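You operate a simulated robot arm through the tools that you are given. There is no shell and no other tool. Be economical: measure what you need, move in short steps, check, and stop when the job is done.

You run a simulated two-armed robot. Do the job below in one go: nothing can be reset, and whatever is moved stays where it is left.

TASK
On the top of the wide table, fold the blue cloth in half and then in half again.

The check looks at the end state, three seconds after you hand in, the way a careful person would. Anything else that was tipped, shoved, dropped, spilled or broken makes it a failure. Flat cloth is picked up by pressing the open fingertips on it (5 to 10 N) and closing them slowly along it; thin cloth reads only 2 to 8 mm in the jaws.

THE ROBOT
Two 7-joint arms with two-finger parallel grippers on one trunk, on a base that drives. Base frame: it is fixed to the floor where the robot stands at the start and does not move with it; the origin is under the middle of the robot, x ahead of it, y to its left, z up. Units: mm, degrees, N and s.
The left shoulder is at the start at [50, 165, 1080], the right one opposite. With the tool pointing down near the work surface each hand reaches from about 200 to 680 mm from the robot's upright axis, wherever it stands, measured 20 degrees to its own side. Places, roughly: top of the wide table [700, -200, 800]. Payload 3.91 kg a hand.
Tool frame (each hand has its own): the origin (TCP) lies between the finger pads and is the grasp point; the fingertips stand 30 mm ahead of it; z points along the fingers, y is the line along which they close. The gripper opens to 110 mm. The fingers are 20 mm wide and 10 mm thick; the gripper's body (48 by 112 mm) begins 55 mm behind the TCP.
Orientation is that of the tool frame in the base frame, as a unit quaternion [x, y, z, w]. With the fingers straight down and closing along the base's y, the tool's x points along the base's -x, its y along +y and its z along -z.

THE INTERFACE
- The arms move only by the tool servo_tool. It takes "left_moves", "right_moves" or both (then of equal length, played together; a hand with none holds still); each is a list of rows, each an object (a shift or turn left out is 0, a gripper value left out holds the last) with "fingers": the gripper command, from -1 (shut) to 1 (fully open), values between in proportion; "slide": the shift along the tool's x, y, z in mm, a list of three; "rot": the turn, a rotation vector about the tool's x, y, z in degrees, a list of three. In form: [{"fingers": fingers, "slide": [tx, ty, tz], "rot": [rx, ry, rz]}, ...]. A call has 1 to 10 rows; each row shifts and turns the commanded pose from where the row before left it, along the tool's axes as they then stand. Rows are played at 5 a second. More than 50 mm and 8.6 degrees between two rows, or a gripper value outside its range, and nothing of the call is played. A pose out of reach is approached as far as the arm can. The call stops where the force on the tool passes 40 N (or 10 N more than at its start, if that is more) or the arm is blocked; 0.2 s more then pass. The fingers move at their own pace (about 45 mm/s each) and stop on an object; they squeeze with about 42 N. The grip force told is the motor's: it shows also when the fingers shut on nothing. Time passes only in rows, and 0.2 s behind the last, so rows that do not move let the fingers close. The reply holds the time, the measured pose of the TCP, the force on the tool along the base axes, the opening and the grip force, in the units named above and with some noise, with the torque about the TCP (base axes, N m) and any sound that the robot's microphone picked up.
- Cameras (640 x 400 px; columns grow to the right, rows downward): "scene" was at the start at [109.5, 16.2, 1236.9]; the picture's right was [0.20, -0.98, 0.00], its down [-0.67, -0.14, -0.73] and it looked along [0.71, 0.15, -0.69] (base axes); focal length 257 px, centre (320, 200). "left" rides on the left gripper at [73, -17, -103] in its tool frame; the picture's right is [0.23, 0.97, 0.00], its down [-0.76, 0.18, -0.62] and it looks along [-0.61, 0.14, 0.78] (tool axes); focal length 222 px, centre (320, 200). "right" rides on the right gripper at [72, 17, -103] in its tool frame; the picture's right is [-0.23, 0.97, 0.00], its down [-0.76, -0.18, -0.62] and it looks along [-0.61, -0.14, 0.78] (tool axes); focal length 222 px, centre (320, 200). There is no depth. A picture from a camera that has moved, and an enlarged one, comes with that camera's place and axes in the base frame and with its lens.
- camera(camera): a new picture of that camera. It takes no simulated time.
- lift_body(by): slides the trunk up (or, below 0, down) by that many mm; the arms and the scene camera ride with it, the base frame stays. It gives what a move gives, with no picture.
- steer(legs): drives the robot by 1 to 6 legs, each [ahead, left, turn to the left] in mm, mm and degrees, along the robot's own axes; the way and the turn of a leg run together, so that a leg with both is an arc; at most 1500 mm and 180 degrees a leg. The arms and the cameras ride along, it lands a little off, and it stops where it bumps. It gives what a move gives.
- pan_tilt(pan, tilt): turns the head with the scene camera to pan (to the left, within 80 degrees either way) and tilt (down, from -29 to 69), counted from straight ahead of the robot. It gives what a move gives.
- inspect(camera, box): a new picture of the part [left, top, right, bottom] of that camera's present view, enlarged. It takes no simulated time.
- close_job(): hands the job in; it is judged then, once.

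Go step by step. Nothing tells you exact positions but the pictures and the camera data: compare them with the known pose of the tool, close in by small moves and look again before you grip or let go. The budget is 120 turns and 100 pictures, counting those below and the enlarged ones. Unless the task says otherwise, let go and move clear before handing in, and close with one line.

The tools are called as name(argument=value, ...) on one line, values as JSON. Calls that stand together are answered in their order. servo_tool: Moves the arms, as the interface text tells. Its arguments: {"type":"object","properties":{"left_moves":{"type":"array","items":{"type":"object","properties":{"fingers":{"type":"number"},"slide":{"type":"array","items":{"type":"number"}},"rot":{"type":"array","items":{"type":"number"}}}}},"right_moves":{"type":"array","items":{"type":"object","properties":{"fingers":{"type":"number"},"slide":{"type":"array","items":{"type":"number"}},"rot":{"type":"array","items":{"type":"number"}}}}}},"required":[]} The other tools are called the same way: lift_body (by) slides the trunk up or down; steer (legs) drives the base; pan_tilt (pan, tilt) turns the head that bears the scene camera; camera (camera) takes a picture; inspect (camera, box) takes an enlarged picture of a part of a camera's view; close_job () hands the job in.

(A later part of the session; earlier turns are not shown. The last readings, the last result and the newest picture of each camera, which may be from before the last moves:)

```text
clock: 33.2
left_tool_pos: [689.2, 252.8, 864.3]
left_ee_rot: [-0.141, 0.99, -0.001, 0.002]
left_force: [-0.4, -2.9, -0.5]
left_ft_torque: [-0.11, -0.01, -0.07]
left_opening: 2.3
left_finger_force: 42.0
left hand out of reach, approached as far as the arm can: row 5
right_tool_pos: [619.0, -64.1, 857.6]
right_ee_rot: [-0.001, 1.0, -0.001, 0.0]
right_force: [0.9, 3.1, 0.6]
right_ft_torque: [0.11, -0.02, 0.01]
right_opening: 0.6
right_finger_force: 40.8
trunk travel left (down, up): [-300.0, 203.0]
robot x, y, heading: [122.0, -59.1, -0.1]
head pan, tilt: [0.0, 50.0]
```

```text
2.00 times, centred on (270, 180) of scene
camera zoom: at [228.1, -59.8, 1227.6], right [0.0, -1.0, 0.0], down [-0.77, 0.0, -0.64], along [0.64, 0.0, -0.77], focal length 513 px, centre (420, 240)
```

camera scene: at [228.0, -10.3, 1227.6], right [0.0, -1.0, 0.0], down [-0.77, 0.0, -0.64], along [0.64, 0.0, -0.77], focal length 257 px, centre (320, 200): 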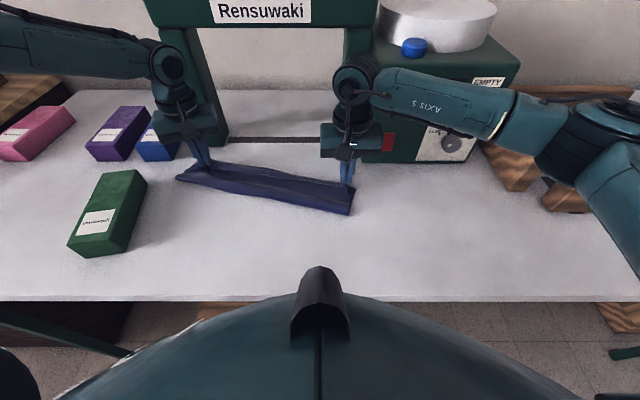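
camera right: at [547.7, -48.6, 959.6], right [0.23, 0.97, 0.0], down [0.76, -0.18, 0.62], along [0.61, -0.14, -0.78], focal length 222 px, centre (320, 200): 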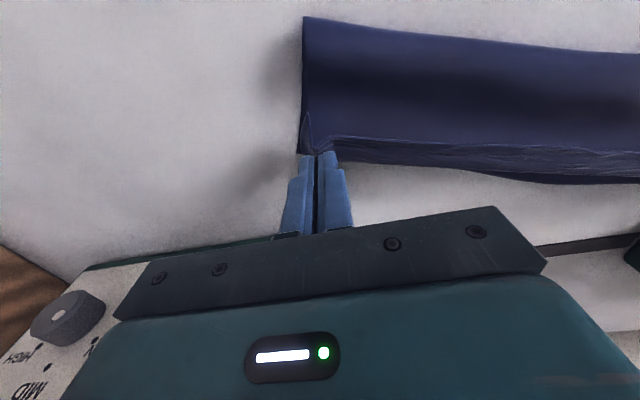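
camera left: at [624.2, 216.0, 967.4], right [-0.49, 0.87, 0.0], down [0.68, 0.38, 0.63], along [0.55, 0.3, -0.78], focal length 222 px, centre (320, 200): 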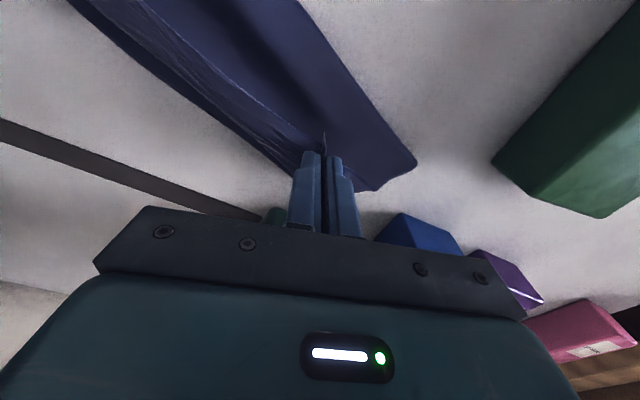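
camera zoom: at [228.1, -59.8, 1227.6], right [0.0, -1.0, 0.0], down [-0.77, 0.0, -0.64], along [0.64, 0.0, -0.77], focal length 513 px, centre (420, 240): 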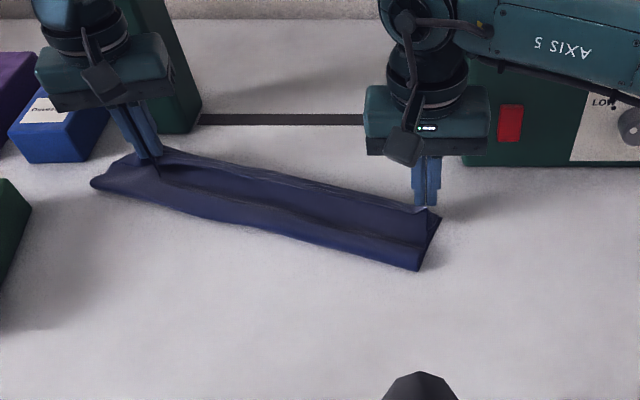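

The edges nearly match. I lower both hands, open a little and see how the cloth lies.

servo_tool(left_moves=[{"slide": [0, 0, 8]}, {"slide": [0, 0, 8]}, {"slide": [0, 0, 6]}, {}], right_moves=[{"slide": [0, 0, 8]}, {"slide": [0, 0, 6]}, {"slide": [0, 0, 3]}, {}])

camera(camera="left")

camera(camera="right")

```text
clock: 34.2
left_tool_pos: [681.5, 254.9, 846.4]
left_ee_rot: [-0.14, 0.99, -0.002, 0.002]
left_force: [-0.5, -3.2, 0.4]
left_ft_torque: [-0.12, 0.02, -0.1]
left_opening: 2.0
left_finger_force: 41.9
left hand out of reach, approached as far as the arm can: row 1, 2
right_tool_pos: [618.2, -65.1, 840.5]
right_ee_rot: [-0.001, 1.0, 0.0, 0.001]
right_force: [0.2, 3.9, 0.3]
right_ft_torque: [0.11, -0.06, -0.04]
right_opening: 1.1
right_finger_force: 40.9
trunk travel left (down, up): [-300.0, 203.0]
robot x, y, heading: [120.8, -59.8, 0.0]
head pan, tilt: [0.0, 50.0]
```

```text
68 pictures are left
camera left: at [616.2, 218.6, 949.7], right [-0.49, 0.87, 0.0], down [0.68, 0.38, 0.62], along [0.55, 0.3, -0.78], focal length 222 px, centre (320, 200)
```

left: 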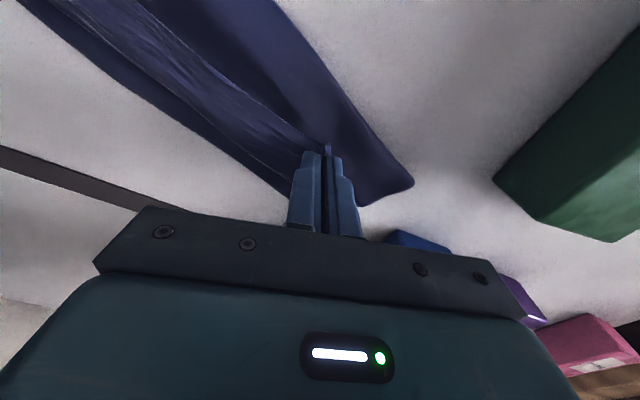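

```text
67 pictures are left
camera right: at [547.9, -48.9, 942.3], right [0.23, 0.97, 0.0], down [0.76, -0.18, 0.62], along [0.61, -0.14, -0.78], focal length 222 px, centre (320, 200)
```

right: 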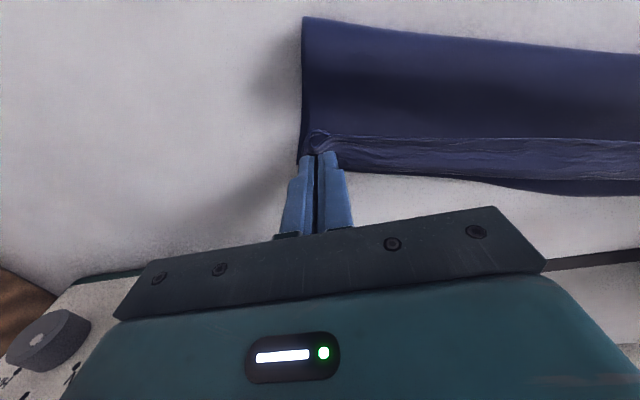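

Lowering cuts the left arm's reach, so a lower trunk should help. I raise both hands 60 mm, slide the trunk down 60, and repeat.

servo_tool(left_moves=[{"slide": [0, 0, -15]}, {"slide": [0, 0, -15]}, {"slide": [0, 0, -15]}, {"slide": [0, 0, -15]}], right_moves=[{"slide": [0, 0, -15]}, {"slide": [0, 0, -15]}, {"slide": [0, 0, -15]}, {"slide": [0, 0, -15]}])

lift_body(by=-60)

servo_tool(left_moves=[{"slide": [0, 0, -15]}, {"slide": [0, 0, -15]}, {"slide": [0, 0, -15]}, {"slide": [0, 0, -15]}], right_moves=[{"slide": [0, 0, -15]}, {"slide": [0, 0, -15]}, {"slide": [0, 0, -15]}, {"slide": [0, 0, -15]}])

lift_body(by=-60)

camera(camera="scene")

```text
clock: 35.2
left_tool_pos: [683.1, 254.9, 905.1]
left_ee_rot: [-0.141, 0.99, 0.0, 0.001]
left_force: [-0.8, -2.2, 0.2]
left_ft_torque: [-0.08, 0.04, -0.1]
left_opening: 1.8
left_finger_force: 42.2
right_tool_pos: [619.3, -63.7, 901.0]
right_ee_rot: [0.0, 1.0, 0.0, 0.0]
right_force: [0.5, 4.1, -0.1]
right_ft_torque: [0.08, -0.03, -0.03]
right_opening: 0.9
right_finger_force: 41.0
trunk travel left (down, up): [-300.0, 203.0]
robot x, y, heading: [122.6, -59.9, 0.2]
head pan, tilt: [0.0, 50.0]
```

```text
clock: 36.2
left_tool_pos: [683.4, 254.0, 845.1]
left_ee_rot: [-0.139, 0.99, -0.001, 0.001]
left_force: [-1.2, -3.0, 0.0]
left_ft_torque: [-0.08, 0.01, -0.11]
left_opening: 2.1
left_finger_force: 42.5
right_tool_pos: [619.9, -65.1, 840.8]
right_ee_rot: [-0.001, 1.0, -0.001, 0.0]
right_force: [1.6, 2.5, 0.0]
right_ft_torque: [0.1, -0.02, -0.04]
right_opening: 0.9
right_finger_force: 41.1
trunk travel left (down, up): [-240.0, 263.0]
robot x, y, heading: [124.5, -61.6, 0.0]
head pan, tilt: [0.0, 50.0]
```

```text
clock: 37.2
left_tool_pos: [682.9, 253.7, 906.2]
left_ee_rot: [-0.14, 0.99, -0.001, 0.001]
left_force: [-0.3, -1.7, -0.1]
left_ft_torque: [-0.12, 0.08, -0.09]
left_opening: 2.1
left_finger_force: 41.4
right_tool_pos: [619.6, -65.1, 901.3]
right_ee_rot: [0.0, 1.0, 0.0, 0.0]
right_force: [0.7, 2.3, -0.3]
right_ft_torque: [0.1, -0.03, -0.04]
right_opening: 0.9
right_finger_force: 40.9
trunk travel left (down, up): [-240.0, 263.0]
robot x, y, heading: [120.5, -57.9, 0.0]
head pan, tilt: [0.0, 50.0]
```

```text
clock: 38.2
left_tool_pos: [682.9, 253.7, 846.4]
left_ee_rot: [-0.14, 0.99, -0.001, 0.001]
left_force: [-0.8, -3.1, -0.6]
left_ft_torque: [-0.08, 0.05, -0.05]
left_opening: 2.0
left_finger_force: 41.9
right_tool_pos: [618.7, -64.2, 840.6]
right_ee_rot: [-0.001, 1.0, 0.0, 0.0]
right_force: [0.8, 3.3, 0.2]
right_ft_torque: [0.09, -0.06, -0.04]
right_opening: 0.7
right_finger_force: 40.8
trunk travel left (down, up): [-180.0, 323.0]
robot x, y, heading: [124.3, -64.8, 0.0]
head pan, tilt: [0.0, 50.0]
```

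```text
66 pictures are left
camera scene: at [227.9, -59.8, 1107.7], right [0.0, -1.0, 0.0], down [-0.77, 0.0, -0.64], along [0.64, 0.0, -0.77], focal length 257 px, centre (320, 200)
```

scene: 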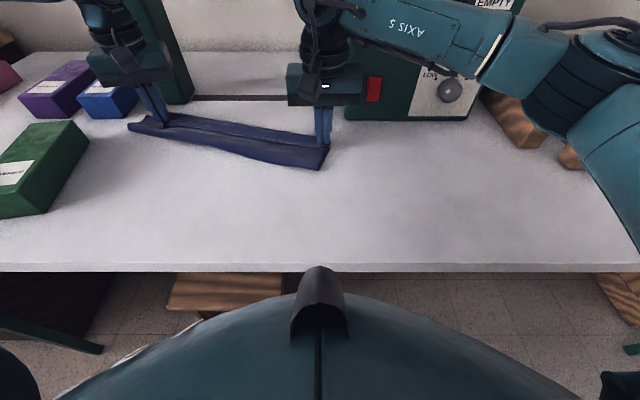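

The far gate is too close to push the left hand further. Instead I reverse: carry the held edge back, pull the whole cloth toward the table's near edge, straight, and fold again with good reach.

servo_tool(left_moves=[{"slide": [0, 0, -20], "rot": [0, 0, 8]}, {"slide": [0, 0, -20], "rot": [0, 0, 8]}, {"slide": [18, 0, -10]}, {"slide": [18, 0, -5]}, {"slide": [18, 0, 0]}, {"slide": [18, 0, 0]}, {"slide": [18, 0, 5]}, {"slide": [18, 0, 5]}, {"slide": [18, 0, 8]}, {"slide": [18, 0, 8]}], right_moves=[{"slide": [0, 0, -20]}, {"slide": [0, 0, -20]}, {"slide": [14, 0, -10]}, {"slide": [14, 0, -5]}, {"slide": [14, 0, 0]}, {"slide": [14, 0, 0]}, {"slide": [14, 0, 5]}, {"slide": [14, 0, 5]}, {"slide": [14, 0, 8]}, {"slide": [14, 0, 8]}])

servo_tool(left_moves=[{"slide": [18, 0, 8]}, {"slide": [18, 0, 8]}, {"slide": [18, 0, 8]}, {"slide": [18, 0, 5]}, {"slide": [18, 0, 0]}, {}], right_moves=[{"slide": [14, 0, 8]}, {"slide": [14, 0, 8]}, {"slide": [14, 0, 8]}, {"slide": [14, 0, 5]}, {"slide": [14, 0, 0]}, {}])

camera(camera="scene")

```text
clock: 40.4
left_tool_pos: [539.4, 255.3, 874.3]
left_ee_rot: [-0.002, 1.0, 0.0, 0.002]
left_force: [-0.7, -0.7, 0.4]
left_ft_torque: [0.02, -0.03, 0.05]
left_opening: 2.1
left_finger_force: 42.3
right_tool_pos: [507.4, -64.6, 870.0]
right_ee_rot: [-0.001, 1.0, 0.0, 0.0]
right_force: [0.2, 0.4, 0.4]
right_ft_torque: [0.0, 0.02, 0.02]
right_opening: 0.9
right_finger_force: 40.7
trunk travel left (down, up): [-180.0, 323.0]
robot x, y, heading: [122.8, -61.4, -0.0]
head pan, tilt: [0.0, 50.0]
```

```text
clock: 41.8
left_tool_pos: [448.5, 253.9, 844.0]
left_ee_rot: [-0.002, 1.0, -0.001, 0.002]
left_force: [-0.2, -0.1, 0.1]
left_ft_torque: [0.0, 0.02, 0.04]
left_opening: 2.2
left_finger_force: 42.4
right_tool_pos: [438.2, -65.5, 841.3]
right_ee_rot: [0.0, 1.0, 0.0, 0.0]
right_force: [-0.1, 0.0, -0.1]
right_ft_torque: [-0.01, 0.0, 0.0]
right_opening: 0.7
right_finger_force: 41.2
trunk travel left (down, up): [-180.0, 323.0]
robot x, y, heading: [121.9, -61.9, -0.1]
head pan, tilt: [0.0, 50.0]
```

```text
65 pictures are left
camera scene: at [228.0, -59.8, 1107.6], right [0.0, -1.0, 0.0], down [-0.77, 0.0, -0.64], along [0.64, 0.0, -0.77], focal length 257 px, centre (320, 200)
```

scene: 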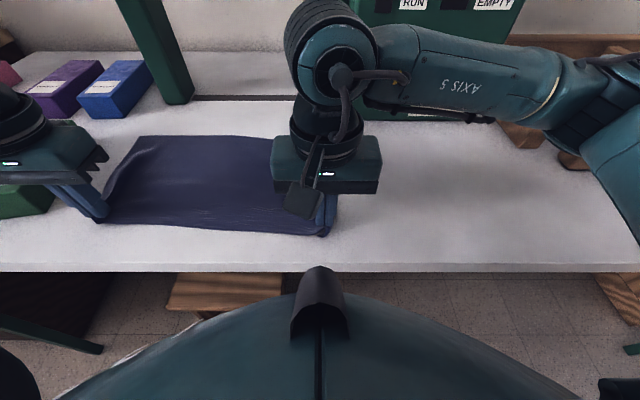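

The cloth unfolded flat and still held. I drag it further toward me.

servo_tool(left_moves=[{"slide": [9, 0, 0]}, {"slide": [9, 0, 0]}, {"slide": [9, 0, 0]}, {"slide": [9, 0, 0]}, {"slide": [10, 0, 0]}, {}], right_moves=[{"slide": [7, 0, 0]}, {"slide": [7, 0, 0]}, {"slide": [7, 0, 0]}, {"slide": [7, 0, 0]}, {"slide": [8, 0, 0]}, {}])

camera(camera="scene")

camera(camera="left")

camera(camera="right")

```text
clock: 43.2
left_tool_pos: [402.6, 253.8, 846.3]
left_ee_rot: [-0.001, 1.0, -0.001, 0.001]
left_force: [-0.1, 0.4, 1.2]
left_ft_torque: [0.0, -0.02, 0.06]
left_opening: 2.1
left_finger_force: 42.1
right_tool_pos: [401.8, -65.2, 841.4]
right_ee_rot: [0.0, 1.0, 0.0, -0.001]
right_force: [-0.3, 0.1, 0.7]
right_ft_torque: [-0.02, -0.01, 0.0]
right_opening: 0.9
right_finger_force: 40.9
trunk travel left (down, up): [-180.0, 323.0]
robot x, y, heading: [125.2, -56.6, -0.3]
head pan, tilt: [0.0, 50.0]
```

```text
64 pictures are left
camera scene: at [228.0, -59.8, 1107.6], right [0.0, -1.0, 0.0], down [-0.77, 0.0, -0.64], along [0.64, 0.0, -0.77], focal length 257 px, centre (320, 200)
```

scene: 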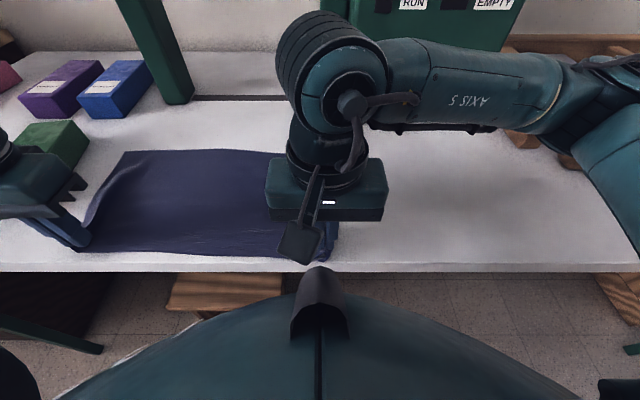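

```text
63 pictures are left
camera left: at [330.6, 236.2, 948.1], right [-0.23, 0.97, 0.0], down [0.76, 0.18, 0.62], along [0.61, 0.14, -0.78], focal length 222 px, centre (320, 200)
```

left: 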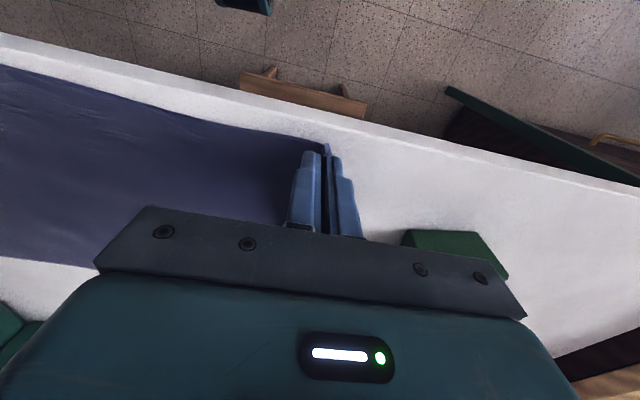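

```text
62 pictures are left
camera right: at [330.5, -48.5, 942.6], right [0.23, 0.97, 0.0], down [0.76, -0.18, 0.62], along [0.61, -0.14, -0.78], focal length 222 px, centre (320, 200)
```

right: 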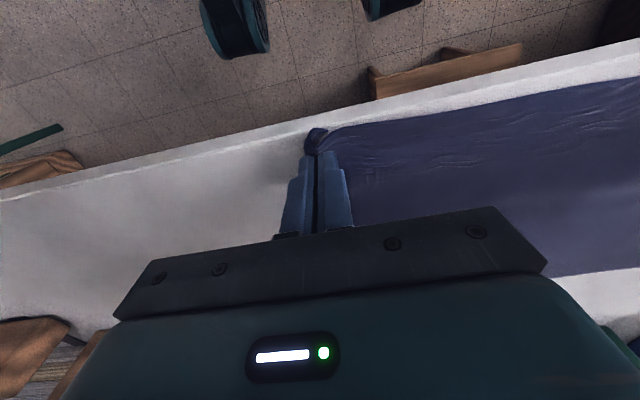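

The cloth is flat and straight, near edge x≈390, far edge x≈600. I now fold again along an arc.

servo_tool(left_moves=[{"slide": [-5, 0, -13]}, {"slide": [-4, 0, -13]}, {"slide": [-9, 0, -12]}, {"slide": [-9, 0, -12]}, {"slide": [-13, 0, -9]}, {"slide": [-14, 0, -8]}, {"slide": [-15, 0, -4]}, {"slide": [-15, 0, -3]}, {"slide": [-13, 0, 0]}, {"slide": [-12, 0, 1]}], right_moves=[{"slide": [-5, 0, -13]}, {"slide": [-4, 0, -13]}, {"slide": [-9, 0, -12]}, {"slide": [-9, 0, -12]}, {"slide": [-13, 0, -9]}, {"slide": [-14, 0, -8]}, {"slide": [-15, 0, -4]}, {"slide": [-15, 0, -3]}, {"slide": [-13, 0, 0]}, {"slide": [-12, 0, 1]}])

servo_tool(left_moves=[{"slide": [-11, 0, 3]}, {"slide": [-11, 0, 4]}, {"slide": [-11, 0, 6]}, {"slide": [-10, 0, 6]}, {"slide": [-8, 0, 8]}, {"slide": [-8, 0, 9]}, {"slide": [-8, 0, 12]}, {}], right_moves=[{"slide": [-11, 0, 3]}, {"slide": [-11, 0, 4]}, {"slide": [-11, 0, 6]}, {"slide": [-10, 0, 6]}, {"slide": [-8, 0, 8]}, {"slide": [-8, 0, 9]}, {"slide": [-8, 0, 12]}, {}])

camera(camera="scene")

camera(camera="left")

camera(camera="right")

```text
clock: 45.4
left_tool_pos: [510.8, 254.3, 918.2]
left_ee_rot: [-0.001, 1.0, 0.0, 0.0]
left_force: [-0.2, 0.2, 0.5]
left_ft_torque: [0.01, 0.01, 0.05]
left_opening: 1.9
left_finger_force: 41.9
right_tool_pos: [510.2, -64.7, 913.9]
right_ee_rot: [-0.001, 1.0, 0.0, 0.0]
right_force: [-0.3, 0.6, -0.5]
right_ft_torque: [-0.01, -0.02, -0.03]
right_opening: 0.7
right_finger_force: 40.6
trunk travel left (down, up): [-180.0, 323.0]
robot x, y, heading: [118.4, -61.8, 0.1]
head pan, tilt: [0.0, 50.0]
```

```text
clock: 47.2
left_tool_pos: [578.8, 254.0, 871.1]
left_ee_rot: [-0.001, 1.0, -0.001, 0.002]
left_force: [0.2, -0.7, 0.2]
left_ft_torque: [-0.03, 0.02, 0.03]
left_opening: 2.1
left_finger_force: 42.1
right_tool_pos: [576.6, -64.4, 866.3]
right_ee_rot: [0.0, 1.0, -0.001, 0.0]
right_force: [-0.4, 0.3, -0.3]
right_ft_torque: [0.02, 0.01, -0.02]
right_opening: 0.8
right_finger_force: 40.6
trunk travel left (down, up): [-180.0, 323.0]
robot x, y, heading: [122.6, -59.0, -0.2]
head pan, tilt: [0.0, 50.0]
```

```text
61 pictures are left
camera scene: at [228.1, -59.8, 1107.6], right [0.0, -1.0, 0.0], down [-0.77, 0.0, -0.64], along [0.64, 0.0, -0.77], focal length 257 px, centre (320, 200)
```

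scene: 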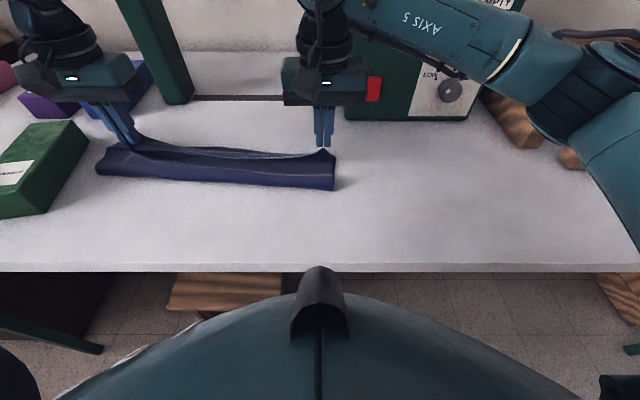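

```text
60 pictures are left
camera left: at [507.1, 237.2, 973.6], right [-0.23, 0.97, 0.0], down [0.76, 0.18, 0.63], along [0.61, 0.14, -0.78], focal length 222 px, centre (320, 200)
```

left: 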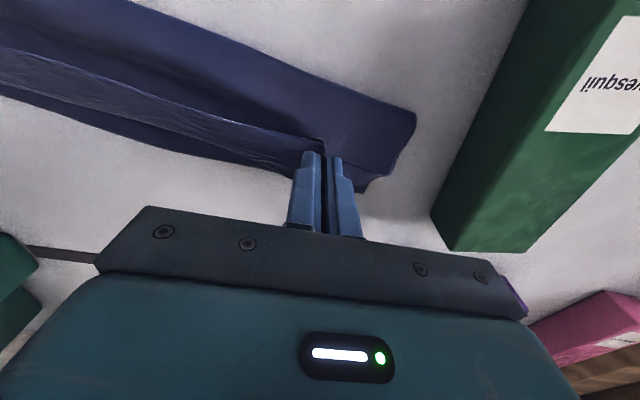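

```text
59 pictures are left
camera right: at [506.8, -48.3, 967.6], right [0.23, 0.97, 0.0], down [0.76, -0.18, 0.62], along [0.61, -0.14, -0.78], focal length 222 px, centre (320, 200)
```

right: 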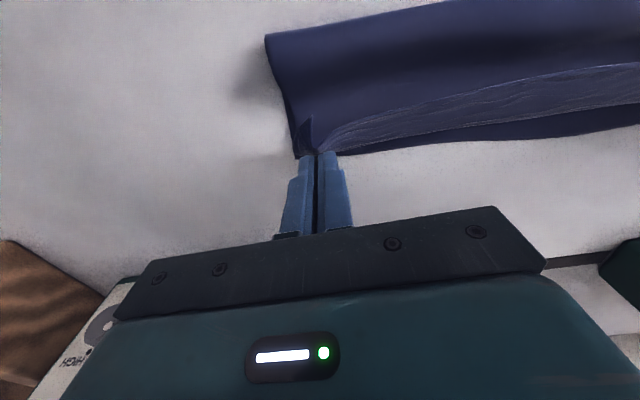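

Very good fold. The left hand needs about 25 mm more forward, the right about 6, while lowering.

servo_tool(left_moves=[{"slide": [-8, 2, 4]}, {"slide": [-8, 2, 6]}, {"slide": [-8, 0, 8]}, {"slide": [-2, 0, 10]}, {"slide": [0, 0, 3]}, {}], right_moves=[{"slide": [-4, 0, 4]}, {"slide": [-4, 0, 6]}, {"slide": [-2, 0, 8]}, {"slide": [0, 0, 6]}, {"slide": [0, 0, 2]}, {}])

camera(camera="left")

camera(camera="right")

inspect(camera="scene", box=[70, 70, 390, 270])

```text
clock: 48.6
left_tool_pos: [604.9, 258.2, 840.0]
left_ee_rot: [-0.001, 1.0, -0.001, 0.002]
left_force: [0.7, -0.3, 2.4]
left_ft_torque: [-0.03, 0.0, 0.09]
left_opening: 1.9
left_finger_force: 41.9
right_tool_pos: [586.9, -64.9, 838.4]
right_ee_rot: [-0.001, 1.0, 0.0, 0.001]
right_force: [0.3, 0.5, 0.6]
right_ft_torque: [0.01, 0.0, 0.0]
right_opening: 0.9
right_finger_force: 41.0
trunk travel left (down, up): [-180.0, 323.0]
robot x, y, heading: [122.6, -58.7, -0.1]
head pan, tilt: [0.0, 50.0]
```

```text
58 pictures are left
camera left: at [532.8, 241.2, 942.9], right [-0.23, 0.97, 0.0], down [0.76, 0.18, 0.63], along [0.61, 0.14, -0.78], focal length 222 px, centre (320, 200)
```

left: 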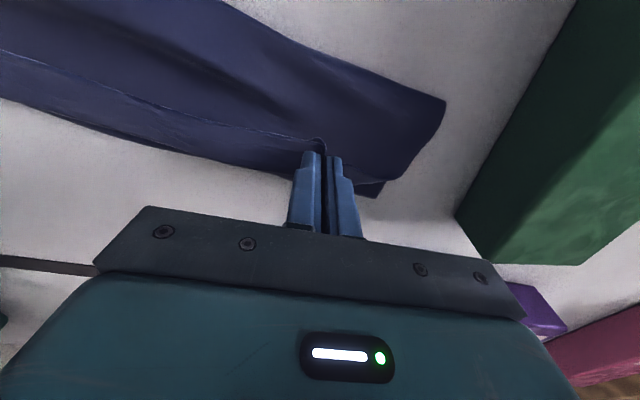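

```text
57 pictures are left
camera right: at [516.3, -48.2, 941.9], right [0.23, 0.97, 0.0], down [0.76, -0.18, 0.62], along [0.61, -0.14, -0.78], focal length 222 px, centre (320, 200)
```

right: 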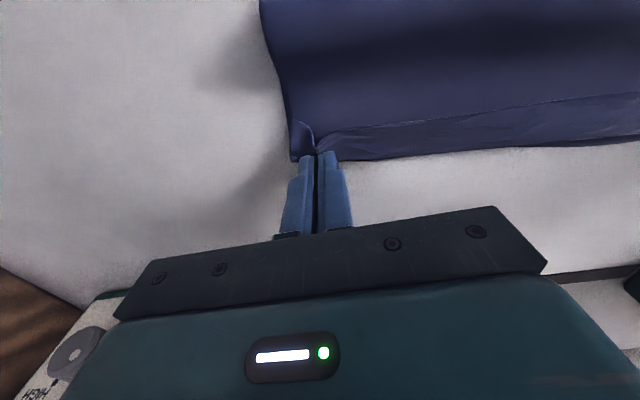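

```text
2.00 times, centred on (230, 170) of scene
camera zoom: at [228.0, -59.9, 1107.7], right [0.0, -1.0, 0.0], down [-0.77, 0.0, -0.64], along [0.64, 0.0, -0.77], focal length 513 px, centre (500, 260)
```

zoom: 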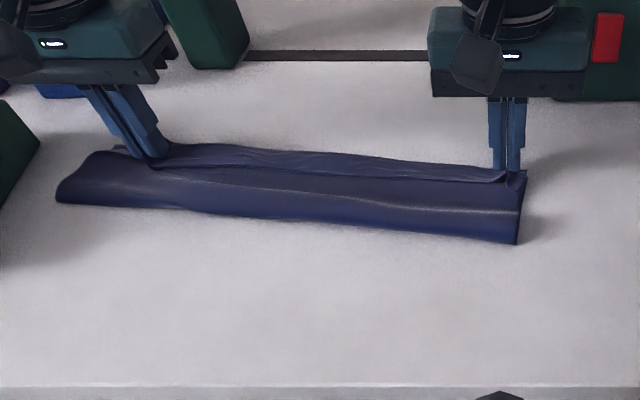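

Aligned well. I release both hands with small openings and lift clear.

servo_tool(left_moves=[{"fingers": -0.75}, {}, {"slide": [0, 0, -8]}, {"slide": [0, 0, -15]}, {"slide": [0, 0, -25]}, {"slide": [0, 0, -25]}, {}], right_moves=[{"fingers": -0.75}, {}, {"slide": [0, 0, -8]}, {"slide": [0, 0, -15]}, {"slide": [0, 0, -25]}, {"slide": [0, 0, -25]}, {}])

camera(camera="left")

camera(camera="right")

inspect(camera="scene", box=[70, 70, 390, 270])

```text
clock: 50.2
left_tool_pos: [604.1, 257.6, 912.9]
left_ee_rot: [-0.001, 1.0, -0.001, 0.001]
left_force: [-0.1, 0.6, 0.0]
left_ft_torque: [0.04, -0.04, -0.02]
left_opening: 13.6
left_finger_force: 0.0
right_tool_pos: [587.8, -66.2, 912.7]
right_ee_rot: [-0.001, 1.0, 0.0, 0.0]
right_force: [-0.3, 0.7, 0.3]
right_ft_torque: [0.02, 0.0, -0.01]
right_opening: 14.1
right_finger_force: 0.0
trunk travel left (down, up): [-180.0, 323.0]
robot x, y, heading: [123.4, -59.0, 0.0]
head pan, tilt: [0.0, 50.0]
```

```text
55 pictures are left
camera left: at [532.5, 240.8, 1016.2], right [-0.23, 0.97, 0.0], down [0.76, 0.18, 0.62], along [0.61, 0.14, -0.78], focal length 222 px, centre (320, 200)
```

left: 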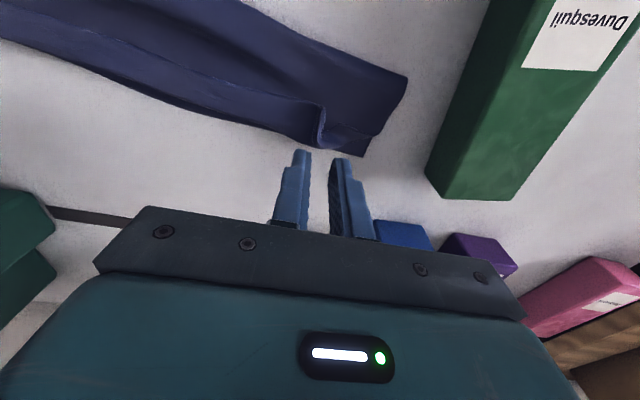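

```text
54 pictures are left
camera right: at [517.0, -48.6, 1015.6], right [0.23, 0.97, 0.0], down [0.76, -0.18, 0.62], along [0.61, -0.14, -0.78], focal length 222 px, centre (320, 200)
```

right: 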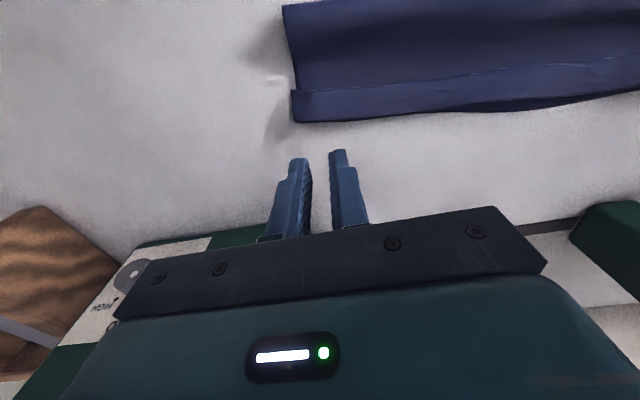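

```text
2.00 times, centred on (230, 170) of scene
camera zoom: at [228.0, -59.8, 1107.6], right [0.0, -1.0, 0.0], down [-0.77, 0.0, -0.64], along [0.64, 0.0, -0.77], focal length 513 px, centre (500, 260)
```

zoom: 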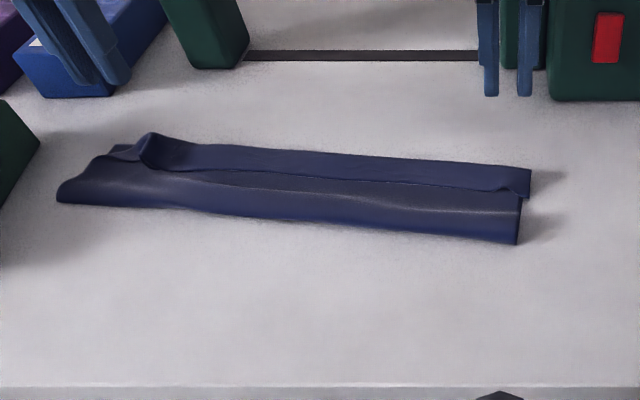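

The released edge has curled back in a ~25–40 mm strip along the far side. I look closer before smoothing it out.

inspect(camera="left", box=[200, 30, 440, 180])

inspect(camera="scene", box=[80, 120, 240, 220])

```text
2.67 times, centred on (320, 105) of left
camera zoom: at [532.5, 240.8, 1016.2], right [-0.23, 0.97, 0.0], down [0.76, 0.18, 0.62], along [0.61, 0.14, -0.78], focal length 592 px, centre (320, 453)
```

zoom: 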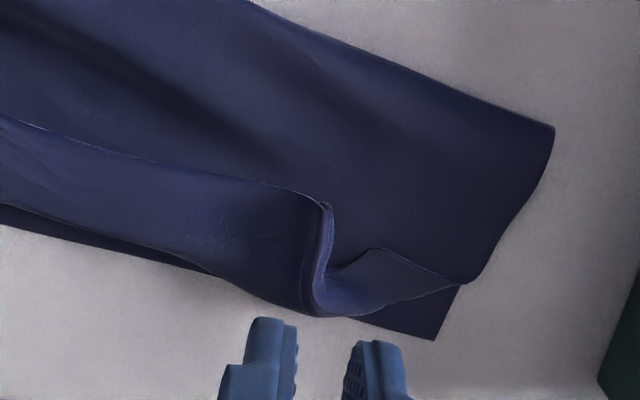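

```text
4.00 times, centred on (160, 170) of scene
camera zoom: at [228.0, -59.8, 1107.6], right [0.0, -1.0, 0.0], down [-0.77, 0.0, -0.64], along [0.64, 0.0, -0.77], focal length 1027 px, centre (960, 320)
```

zoom: 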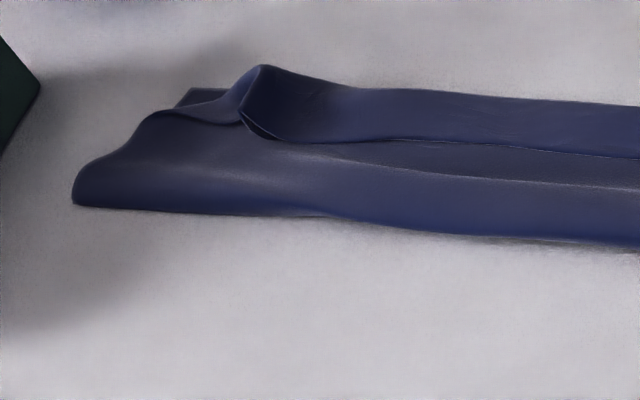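

The curl is a strip about 30 mm wide with its free edge facing me. I try unrolling it: open fingers, press lightly on the strip, and drag it away from me.

servo_tool(left_moves=[{"fingers": 1, "slide": [2, -39, 0]}, {"slide": [2, -39, 0]}, {}, {"slide": [0, 0, 25]}, {"slide": [0, 0, 25]}, {"slide": [0, 0, 22]}, {}], right_moves=[{"fingers": 1, "slide": [6, 23, 0]}, {"slide": [5, 23, 0]}, {"rot": [0, 0, -8]}, {"slide": [0, 0, 25]}, {"slide": [0, 0, 25]}, {"slide": [0, 0, 22]}, {}])

camera(camera="scene")

camera(camera="left")

camera(camera="right")

```text
clock: 51.8
left_tool_pos: [601.4, 180.3, 840.2]
left_ee_rot: [-0.001, 1.0, -0.001, 0.0]
left_force: [-0.2, -0.3, -0.2]
left_ft_torque: [0.02, -0.01, 0.0]
left_opening: 110.2
left_finger_force: 0.1
right_tool_pos: [576.1, -19.9, 841.2]
right_ee_rot: [-0.07, 0.998, 0.0, 0.0]
right_force: [-0.3, 0.7, -0.1]
right_ft_torque: [-0.01, 0.04, 0.01]
right_opening: 110.0
right_finger_force: 0.0
trunk travel left (down, up): [-180.0, 323.0]
robot x, y, heading: [123.7, -60.7, -0.0]
head pan, tilt: [0.0, 50.0]
```

```text
50 pictures are left
camera scene: at [228.1, -59.8, 1107.6], right [0.0, -1.0, 0.0], down [-0.77, 0.0, -0.64], along [0.64, 0.0, -0.77], focal length 257 px, centre (320, 200)
```

scene: 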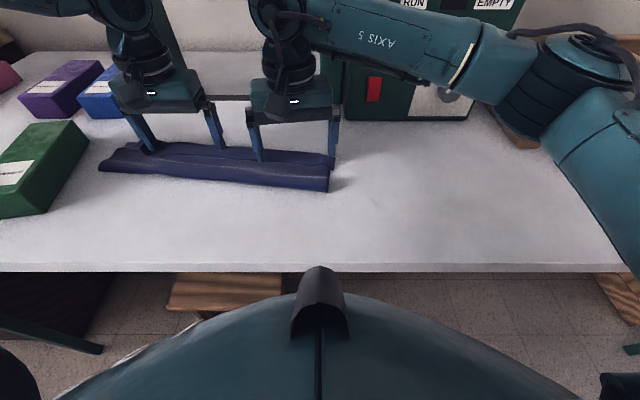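

```text
49 pictures are left
camera left: at [528.7, 163.2, 943.3], right [-0.23, 0.97, 0.0], down [0.76, 0.18, 0.62], along [0.61, 0.14, -0.78], focal length 222 px, centre (320, 200)
```

left: 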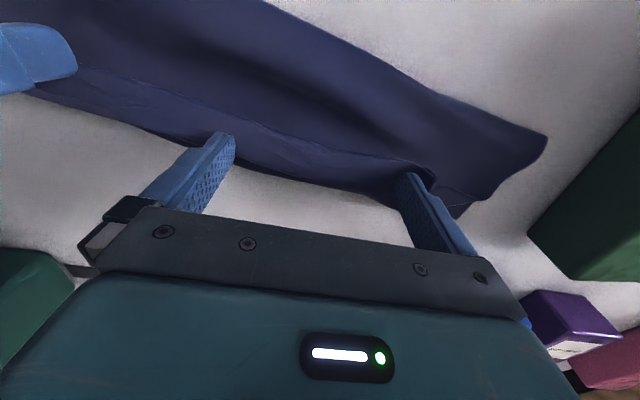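

```text
48 pictures are left
camera right: at [504.0, -12.6, 942.3], right [0.09, 1.0, 0.0], down [0.78, -0.07, 0.62], along [0.62, -0.06, -0.78], focal length 222 px, centre (320, 200)
```

right: 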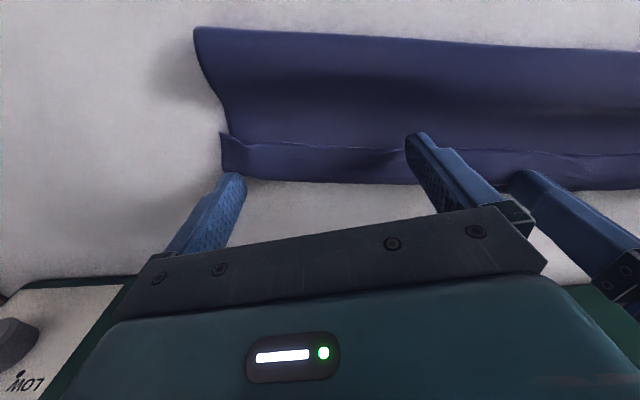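

servo_tool(left_moves=[{"slide": [2, 0, 3]}, {"slide": [0, 0, 2]}, {"slide": [0, 0, 1.5]}, {}], right_moves=[{"slide": [0, 0, 3]}, {"slide": [0, 0, 2]}, {"slide": [0, 0, 1.5]}, {}])

```text
clock: 52.8
left_tool_pos: [599.2, 180.5, 833.8]
left_ee_rot: [-0.001, 1.0, -0.001, 0.002]
left_force: [0.3, 0.7, 0.6]
left_ft_torque: [0.04, 0.01, -0.02]
left_opening: 109.9
left_finger_force: 0.0
right_tool_pos: [576.1, -19.7, 834.7]
right_ee_rot: [-0.071, 0.997, -0.001, 0.0]
right_force: [-0.6, -0.3, 0.6]
right_ft_torque: [-0.03, -0.01, 0.01]
right_opening: 110.1
right_finger_force: 0.1
trunk travel left (down, up): [-180.0, 323.0]
robot x, y, heading: [122.7, -58.5, -0.1]
head pan, tilt: [0.0, 50.0]
```

servo_tool(left_moves=[{"slide": [0, 0, 1]}, {"slide": [0, 0, 0.7]}, {}], right_moves=[{"slide": [0, 0, 1]}, {"slide": [0, 0, 1]}, {}])

```text
clock: 53.6
left_tool_pos: [598.9, 180.2, 833.1]
left_ee_rot: [-0.002, 1.0, -0.001, 0.003]
left_force: [0.5, 0.8, 4.6]
left_ft_torque: [0.2, 0.0, 0.02]
left_opening: 110.1
left_finger_force: 0.0
right_tool_pos: [576.3, -18.7, 833.0]
right_ee_rot: [-0.071, 0.998, 0.0, 0.001]
right_force: [0.3, 1.2, 7.7]
right_ft_torque: [-0.34, -0.02, 0.01]
right_opening: 109.7
right_finger_force: 0.0
trunk travel left (down, up): [-180.0, 323.0]
robot x, y, heading: [120.1, -58.1, -0.0]
head pan, tilt: [0.0, 50.0]
```

Forces are about 5 and 8 N. I drag away from me by about 30 mm and look.

servo_tool(left_moves=[{"slide": [-5, 0, 0.3]}, {"slide": [-5, 0, 0]}, {"slide": [-5, 0, 0]}, {"slide": [-5, 0, 0]}, {"slide": [-5, 0, 0]}, {"slide": [-5, 0, 0]}], right_moves=[{"slide": [-5, 0, 0]}, {"slide": [-5, 0, 0]}, {"slide": [-5, 0, 0]}, {"slide": [-5, 0, 0]}, {"slide": [-5, 0, 0]}, {"slide": [-5, 0, 0]}])

camera(camera="left")

camera(camera="right")

```text
clock: 55.0
left_tool_pos: [627.2, 179.5, 832.6]
left_ee_rot: [-0.002, 1.0, -0.001, 0.002]
left_force: [-1.4, -0.4, 7.0]
left_ft_torque: [0.21, 0.03, 0.04]
left_opening: 110.1
left_finger_force: 0.0
right_tool_pos: [605.1, -14.4, 833.1]
right_ee_rot: [-0.07, 0.998, 0.0, 0.001]
right_force: [-2.4, -0.5, 12.6]
right_ft_torque: [-0.6, 0.06, -0.07]
right_opening: 109.8
right_finger_force: 0.1
trunk travel left (down, up): [-180.0, 323.0]
robot x, y, heading: [123.6, -61.0, 0.0]
head pan, tilt: [0.0, 50.0]
```

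```text
47 pictures are left
camera left: at [555.6, 162.7, 936.4], right [-0.23, 0.97, 0.0], down [0.76, 0.18, 0.63], along [0.61, 0.14, -0.78], focal length 222 px, centre (320, 200)
```

left: 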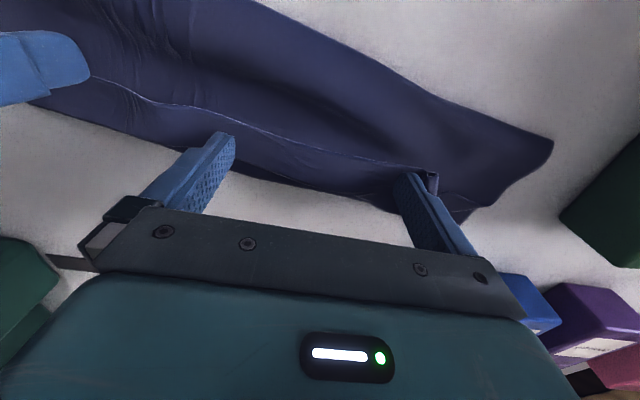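

```text
46 pictures are left
camera right: at [532.5, -8.4, 935.1], right [0.09, 1.0, 0.0], down [0.78, -0.07, 0.62], along [0.62, -0.06, -0.78], focal length 222 px, centre (320, 200)
```

right: 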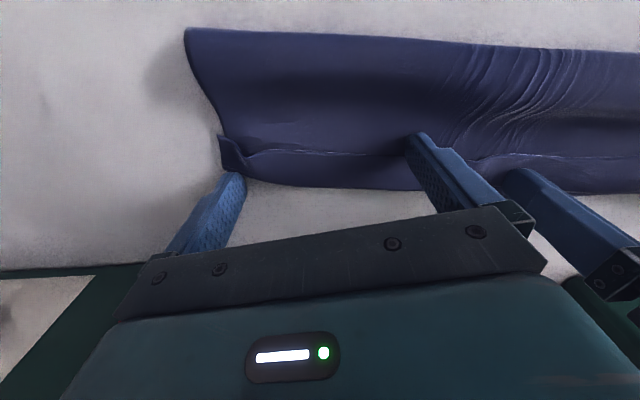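

Pressing drags the whole bundle, so that does not unroll it. I try brushing instead: back behind the strip's free edge, touch very lightly and sweep forward to flip it over.

servo_tool(left_moves=[{"slide": [0, 0, -12]}, {"slide": [16, 0, 0]}, {"slide": [17, 0, 0]}, {"slide": [0, 0, 8]}, {"slide": [0, 0, 3.5]}, {}], right_moves=[{"slide": [0, 0, -12]}, {"slide": [17, 0, 0]}, {"slide": [17, 0, 0]}, {"slide": [0, 0, 8]}, {"slide": [0, 0, 3]}, {}])

camera(camera="left")

camera(camera="right")

```text
clock: 56.4
left_tool_pos: [594.8, 179.9, 832.3]
left_ee_rot: [-0.001, 1.0, -0.001, 0.002]
left_force: [0.1, 0.1, 2.2]
left_ft_torque: [0.1, -0.01, 0.03]
left_opening: 109.8
left_finger_force: 0.1
right_tool_pos: [572.6, -18.8, 833.8]
right_ee_rot: [-0.07, 0.998, 0.001, 0.0]
right_force: [0.2, -0.1, 0.5]
right_ft_torque: [-0.05, -0.05, -0.01]
right_opening: 110.1
right_finger_force: 0.1
trunk travel left (down, up): [-180.0, 323.0]
robot x, y, heading: [123.8, -59.9, 0.1]
head pan, tilt: [0.0, 50.0]
```

```text
45 pictures are left
camera left: at [523.5, 162.3, 935.7], right [-0.23, 0.97, 0.0], down [0.76, 0.18, 0.63], along [0.61, 0.14, -0.78], focal length 222 px, centre (320, 200)
```

left: 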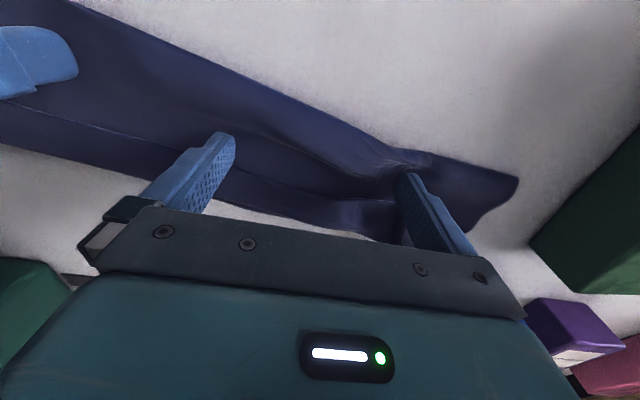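

```text
44 pictures are left
camera right: at [499.8, -13.0, 935.4], right [0.09, 1.0, 0.0], down [0.78, -0.07, 0.62], along [0.62, -0.06, -0.78], focal length 222 px, centre (320, 200)
```

right: 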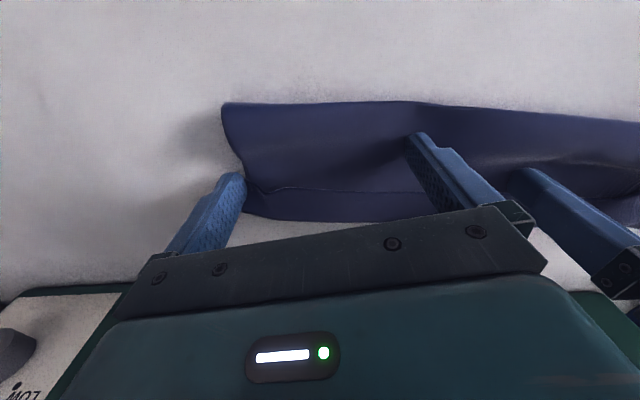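

servo_tool(left_moves=[{"slide": [-6, 0, -0.4]}, {"slide": [-6, 0, 0]}, {"slide": [-6, 0, 0]}, {"slide": [-6, 0, 0]}, {"slide": [-6, 0, 0]}, {"slide": [-6, 0, 0]}, {"slide": [-6, 0, 0]}, {}], right_moves=[{"slide": [-6, 0, 0.2]}, {"slide": [-6, 0, 0]}, {"slide": [-6, 0, 0]}, {"slide": [-6, 0, 0]}, {"slide": [-6, 0, 0]}, {"slide": [-6, 0, 0]}, {"slide": [-6, 0, 0]}, {}])

camera(camera="left")

camera(camera="right")

```text
clock: 58.2
left_tool_pos: [637.9, 180.3, 833.1]
left_ee_rot: [-0.001, 1.0, -0.001, 0.002]
left_force: [-0.9, 0.0, 0.2]
left_ft_torque: [0.01, 0.0, -0.04]
left_opening: 110.0
left_finger_force: 0.1
right_tool_pos: [614.2, -12.6, 832.2]
right_ee_rot: [-0.07, 0.998, 0.0, 0.0]
right_force: [-0.5, -0.5, 2.8]
right_ft_torque: [-0.15, -0.01, -0.05]
right_opening: 110.0
right_finger_force: 0.1
trunk travel left (down, up): [-180.0, 323.0]
robot x, y, heading: [119.7, -58.8, 0.1]
head pan, tilt: [0.0, 50.0]
```

```text
43 pictures are left
camera left: at [566.0, 163.6, 936.6], right [-0.23, 0.97, 0.0], down [0.76, 0.18, 0.63], along [0.61, 0.14, -0.78], focal length 222 px, centre (320, 200)
```

left: 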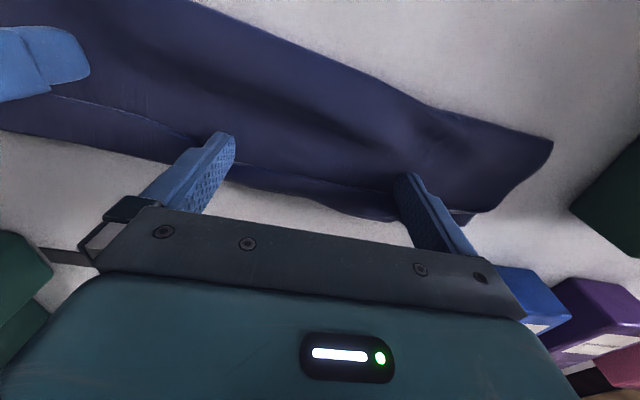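

```text
42 pictures are left
camera right: at [541.1, -6.9, 935.0], right [0.09, 1.0, 0.0], down [0.78, -0.07, 0.62], along [0.62, -0.06, -0.78], focal length 222 px, centre (320, 200)
```

right: 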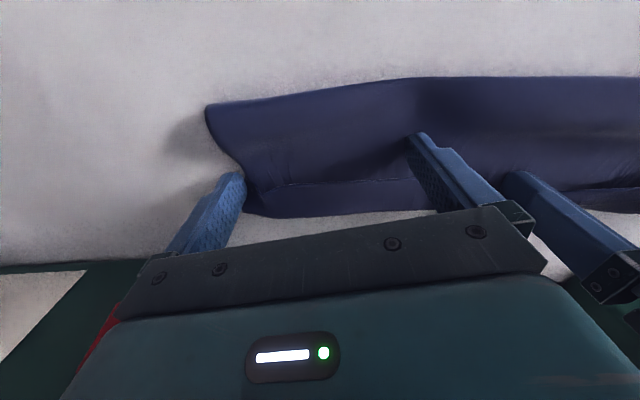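

servo_tool(left_moves=[{"slide": [0, 0, -30]}, {"slide": [0, 20, -40]}, {"slide": [0, 30, -20]}], right_moves=[{"slide": [0, 0, -30]}, {"slide": [0, -20, -40]}, {"slide": [0, -30, -20]}])

inspect(camera="scene", box=[90, 80, 350, 230])

camera(camera="left")

camera(camera="right")

```text
clock: 59.0
left_tool_pos: [637.5, 230.9, 923.3]
left_ee_rot: [-0.001, 1.0, -0.001, 0.001]
left_force: [-0.1, -0.6, 0.1]
left_ft_torque: [0.01, 0.0, 0.0]
left_opening: 110.0
left_finger_force: 0.0
right_tool_pos: [621.9, -63.8, 923.0]
right_ee_rot: [-0.071, 0.997, 0.0, 0.0]
right_force: [0.4, -0.9, -0.2]
right_ft_torque: [0.01, 0.03, 0.0]
right_opening: 110.0
right_finger_force: 0.0
trunk travel left (down, up): [-180.0, 323.0]
robot x, y, heading: [122.1, -59.7, 0.2]
head pan, tilt: [0.0, 50.0]
```

```text
2.46 times, centred on (220, 155) of scene
camera zoom: at [227.9, -59.9, 1107.6], right [0.0, -1.0, 0.0], down [-0.77, 0.0, -0.64], along [0.64, 0.0, -0.77], focal length 632 px, centre (566, 311)
```

zoom: 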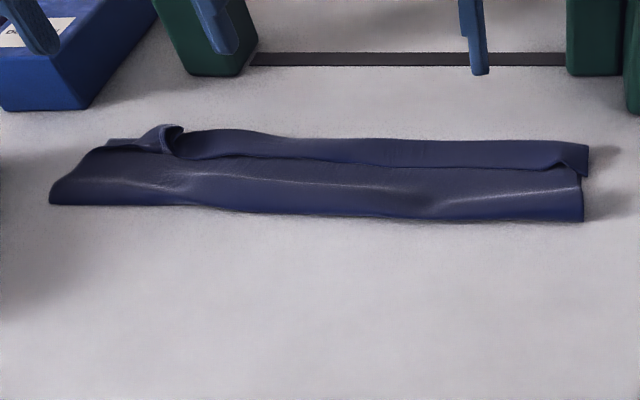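

```text
40 pictures are left
camera left: at [565.8, 212.8, 1026.3], right [-0.23, 0.97, 0.0], down [0.76, 0.18, 0.62], along [0.61, 0.14, -0.78], focal length 222 px, centre (320, 200)
```

left: 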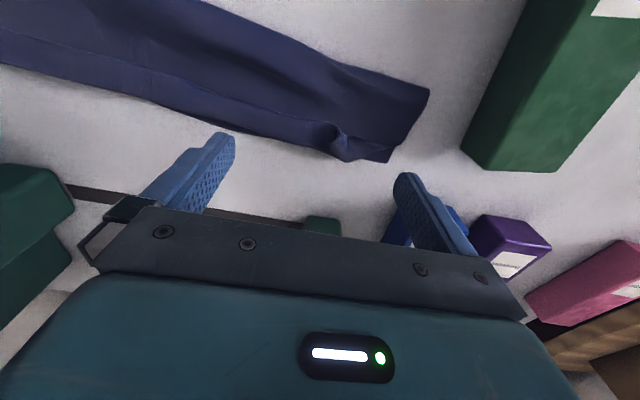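

```text
39 pictures are left
camera right: at [549.1, -57.2, 1024.6], right [0.09, 1.0, 0.0], down [0.78, -0.07, 0.62], along [0.62, -0.05, -0.78], focal length 222 px, centre (320, 200)
```

right: 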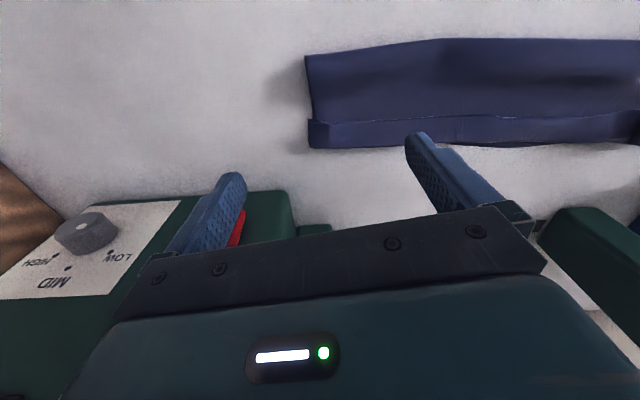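

The strip did not flip, and the bundle is now at x≈570–660. I'll press on it firmly and drag the whole bundle back toward me, where the arms reach well.

servo_tool(left_moves=[{"slide": [0, -25, 20]}, {"slide": [0, -25, 25]}, {"slide": [0, 0, 25]}, {"slide": [0, 0, 15]}, {"slide": [0, 0, 4]}, {"slide": [0, 0, 2]}, {}], right_moves=[{"rot": [0, 0, 8]}, {"slide": [-9, 22, 20]}, {"slide": [-9, 22, 25]}, {"slide": [0, 0, 25]}, {"slide": [0, 0, 15]}, {"slide": [0, 0, 6]}, {}])

camera(camera="right")

```text
clock: 60.6
left_tool_pos: [638.0, 180.3, 833.7]
left_ee_rot: [-0.001, 1.0, 0.0, 0.002]
left_force: [1.1, 0.0, 8.2]
left_ft_torque: [0.38, -0.1, -0.04]
left_opening: 109.6
left_finger_force: 0.0
right_tool_pos: [638.5, -19.1, 832.7]
right_ee_rot: [-0.001, 1.0, 0.001, 0.0]
right_force: [0.3, -0.8, 2.1]
right_ft_torque: [0.17, -0.04, -0.03]
right_opening: 110.0
right_finger_force: 0.1
trunk travel left (down, up): [-180.0, 323.0]
robot x, y, heading: [127.2, -59.8, 0.1]
head pan, tilt: [0.0, 50.0]
```

```text
38 pictures are left
camera right: at [567.3, -2.6, 935.2], right [0.23, 0.97, 0.0], down [0.76, -0.18, 0.62], along [0.61, -0.14, -0.78], focal length 222 px, centre (320, 200)
```

right: 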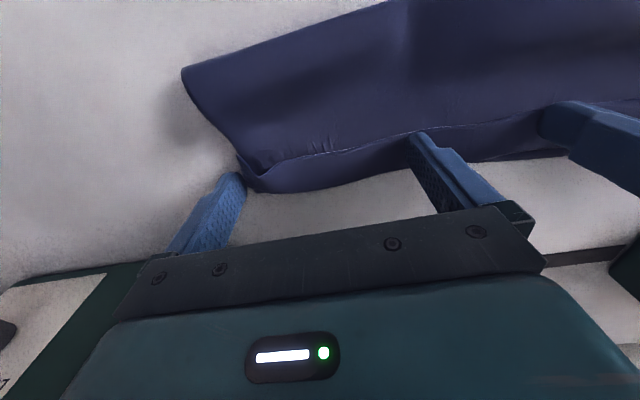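

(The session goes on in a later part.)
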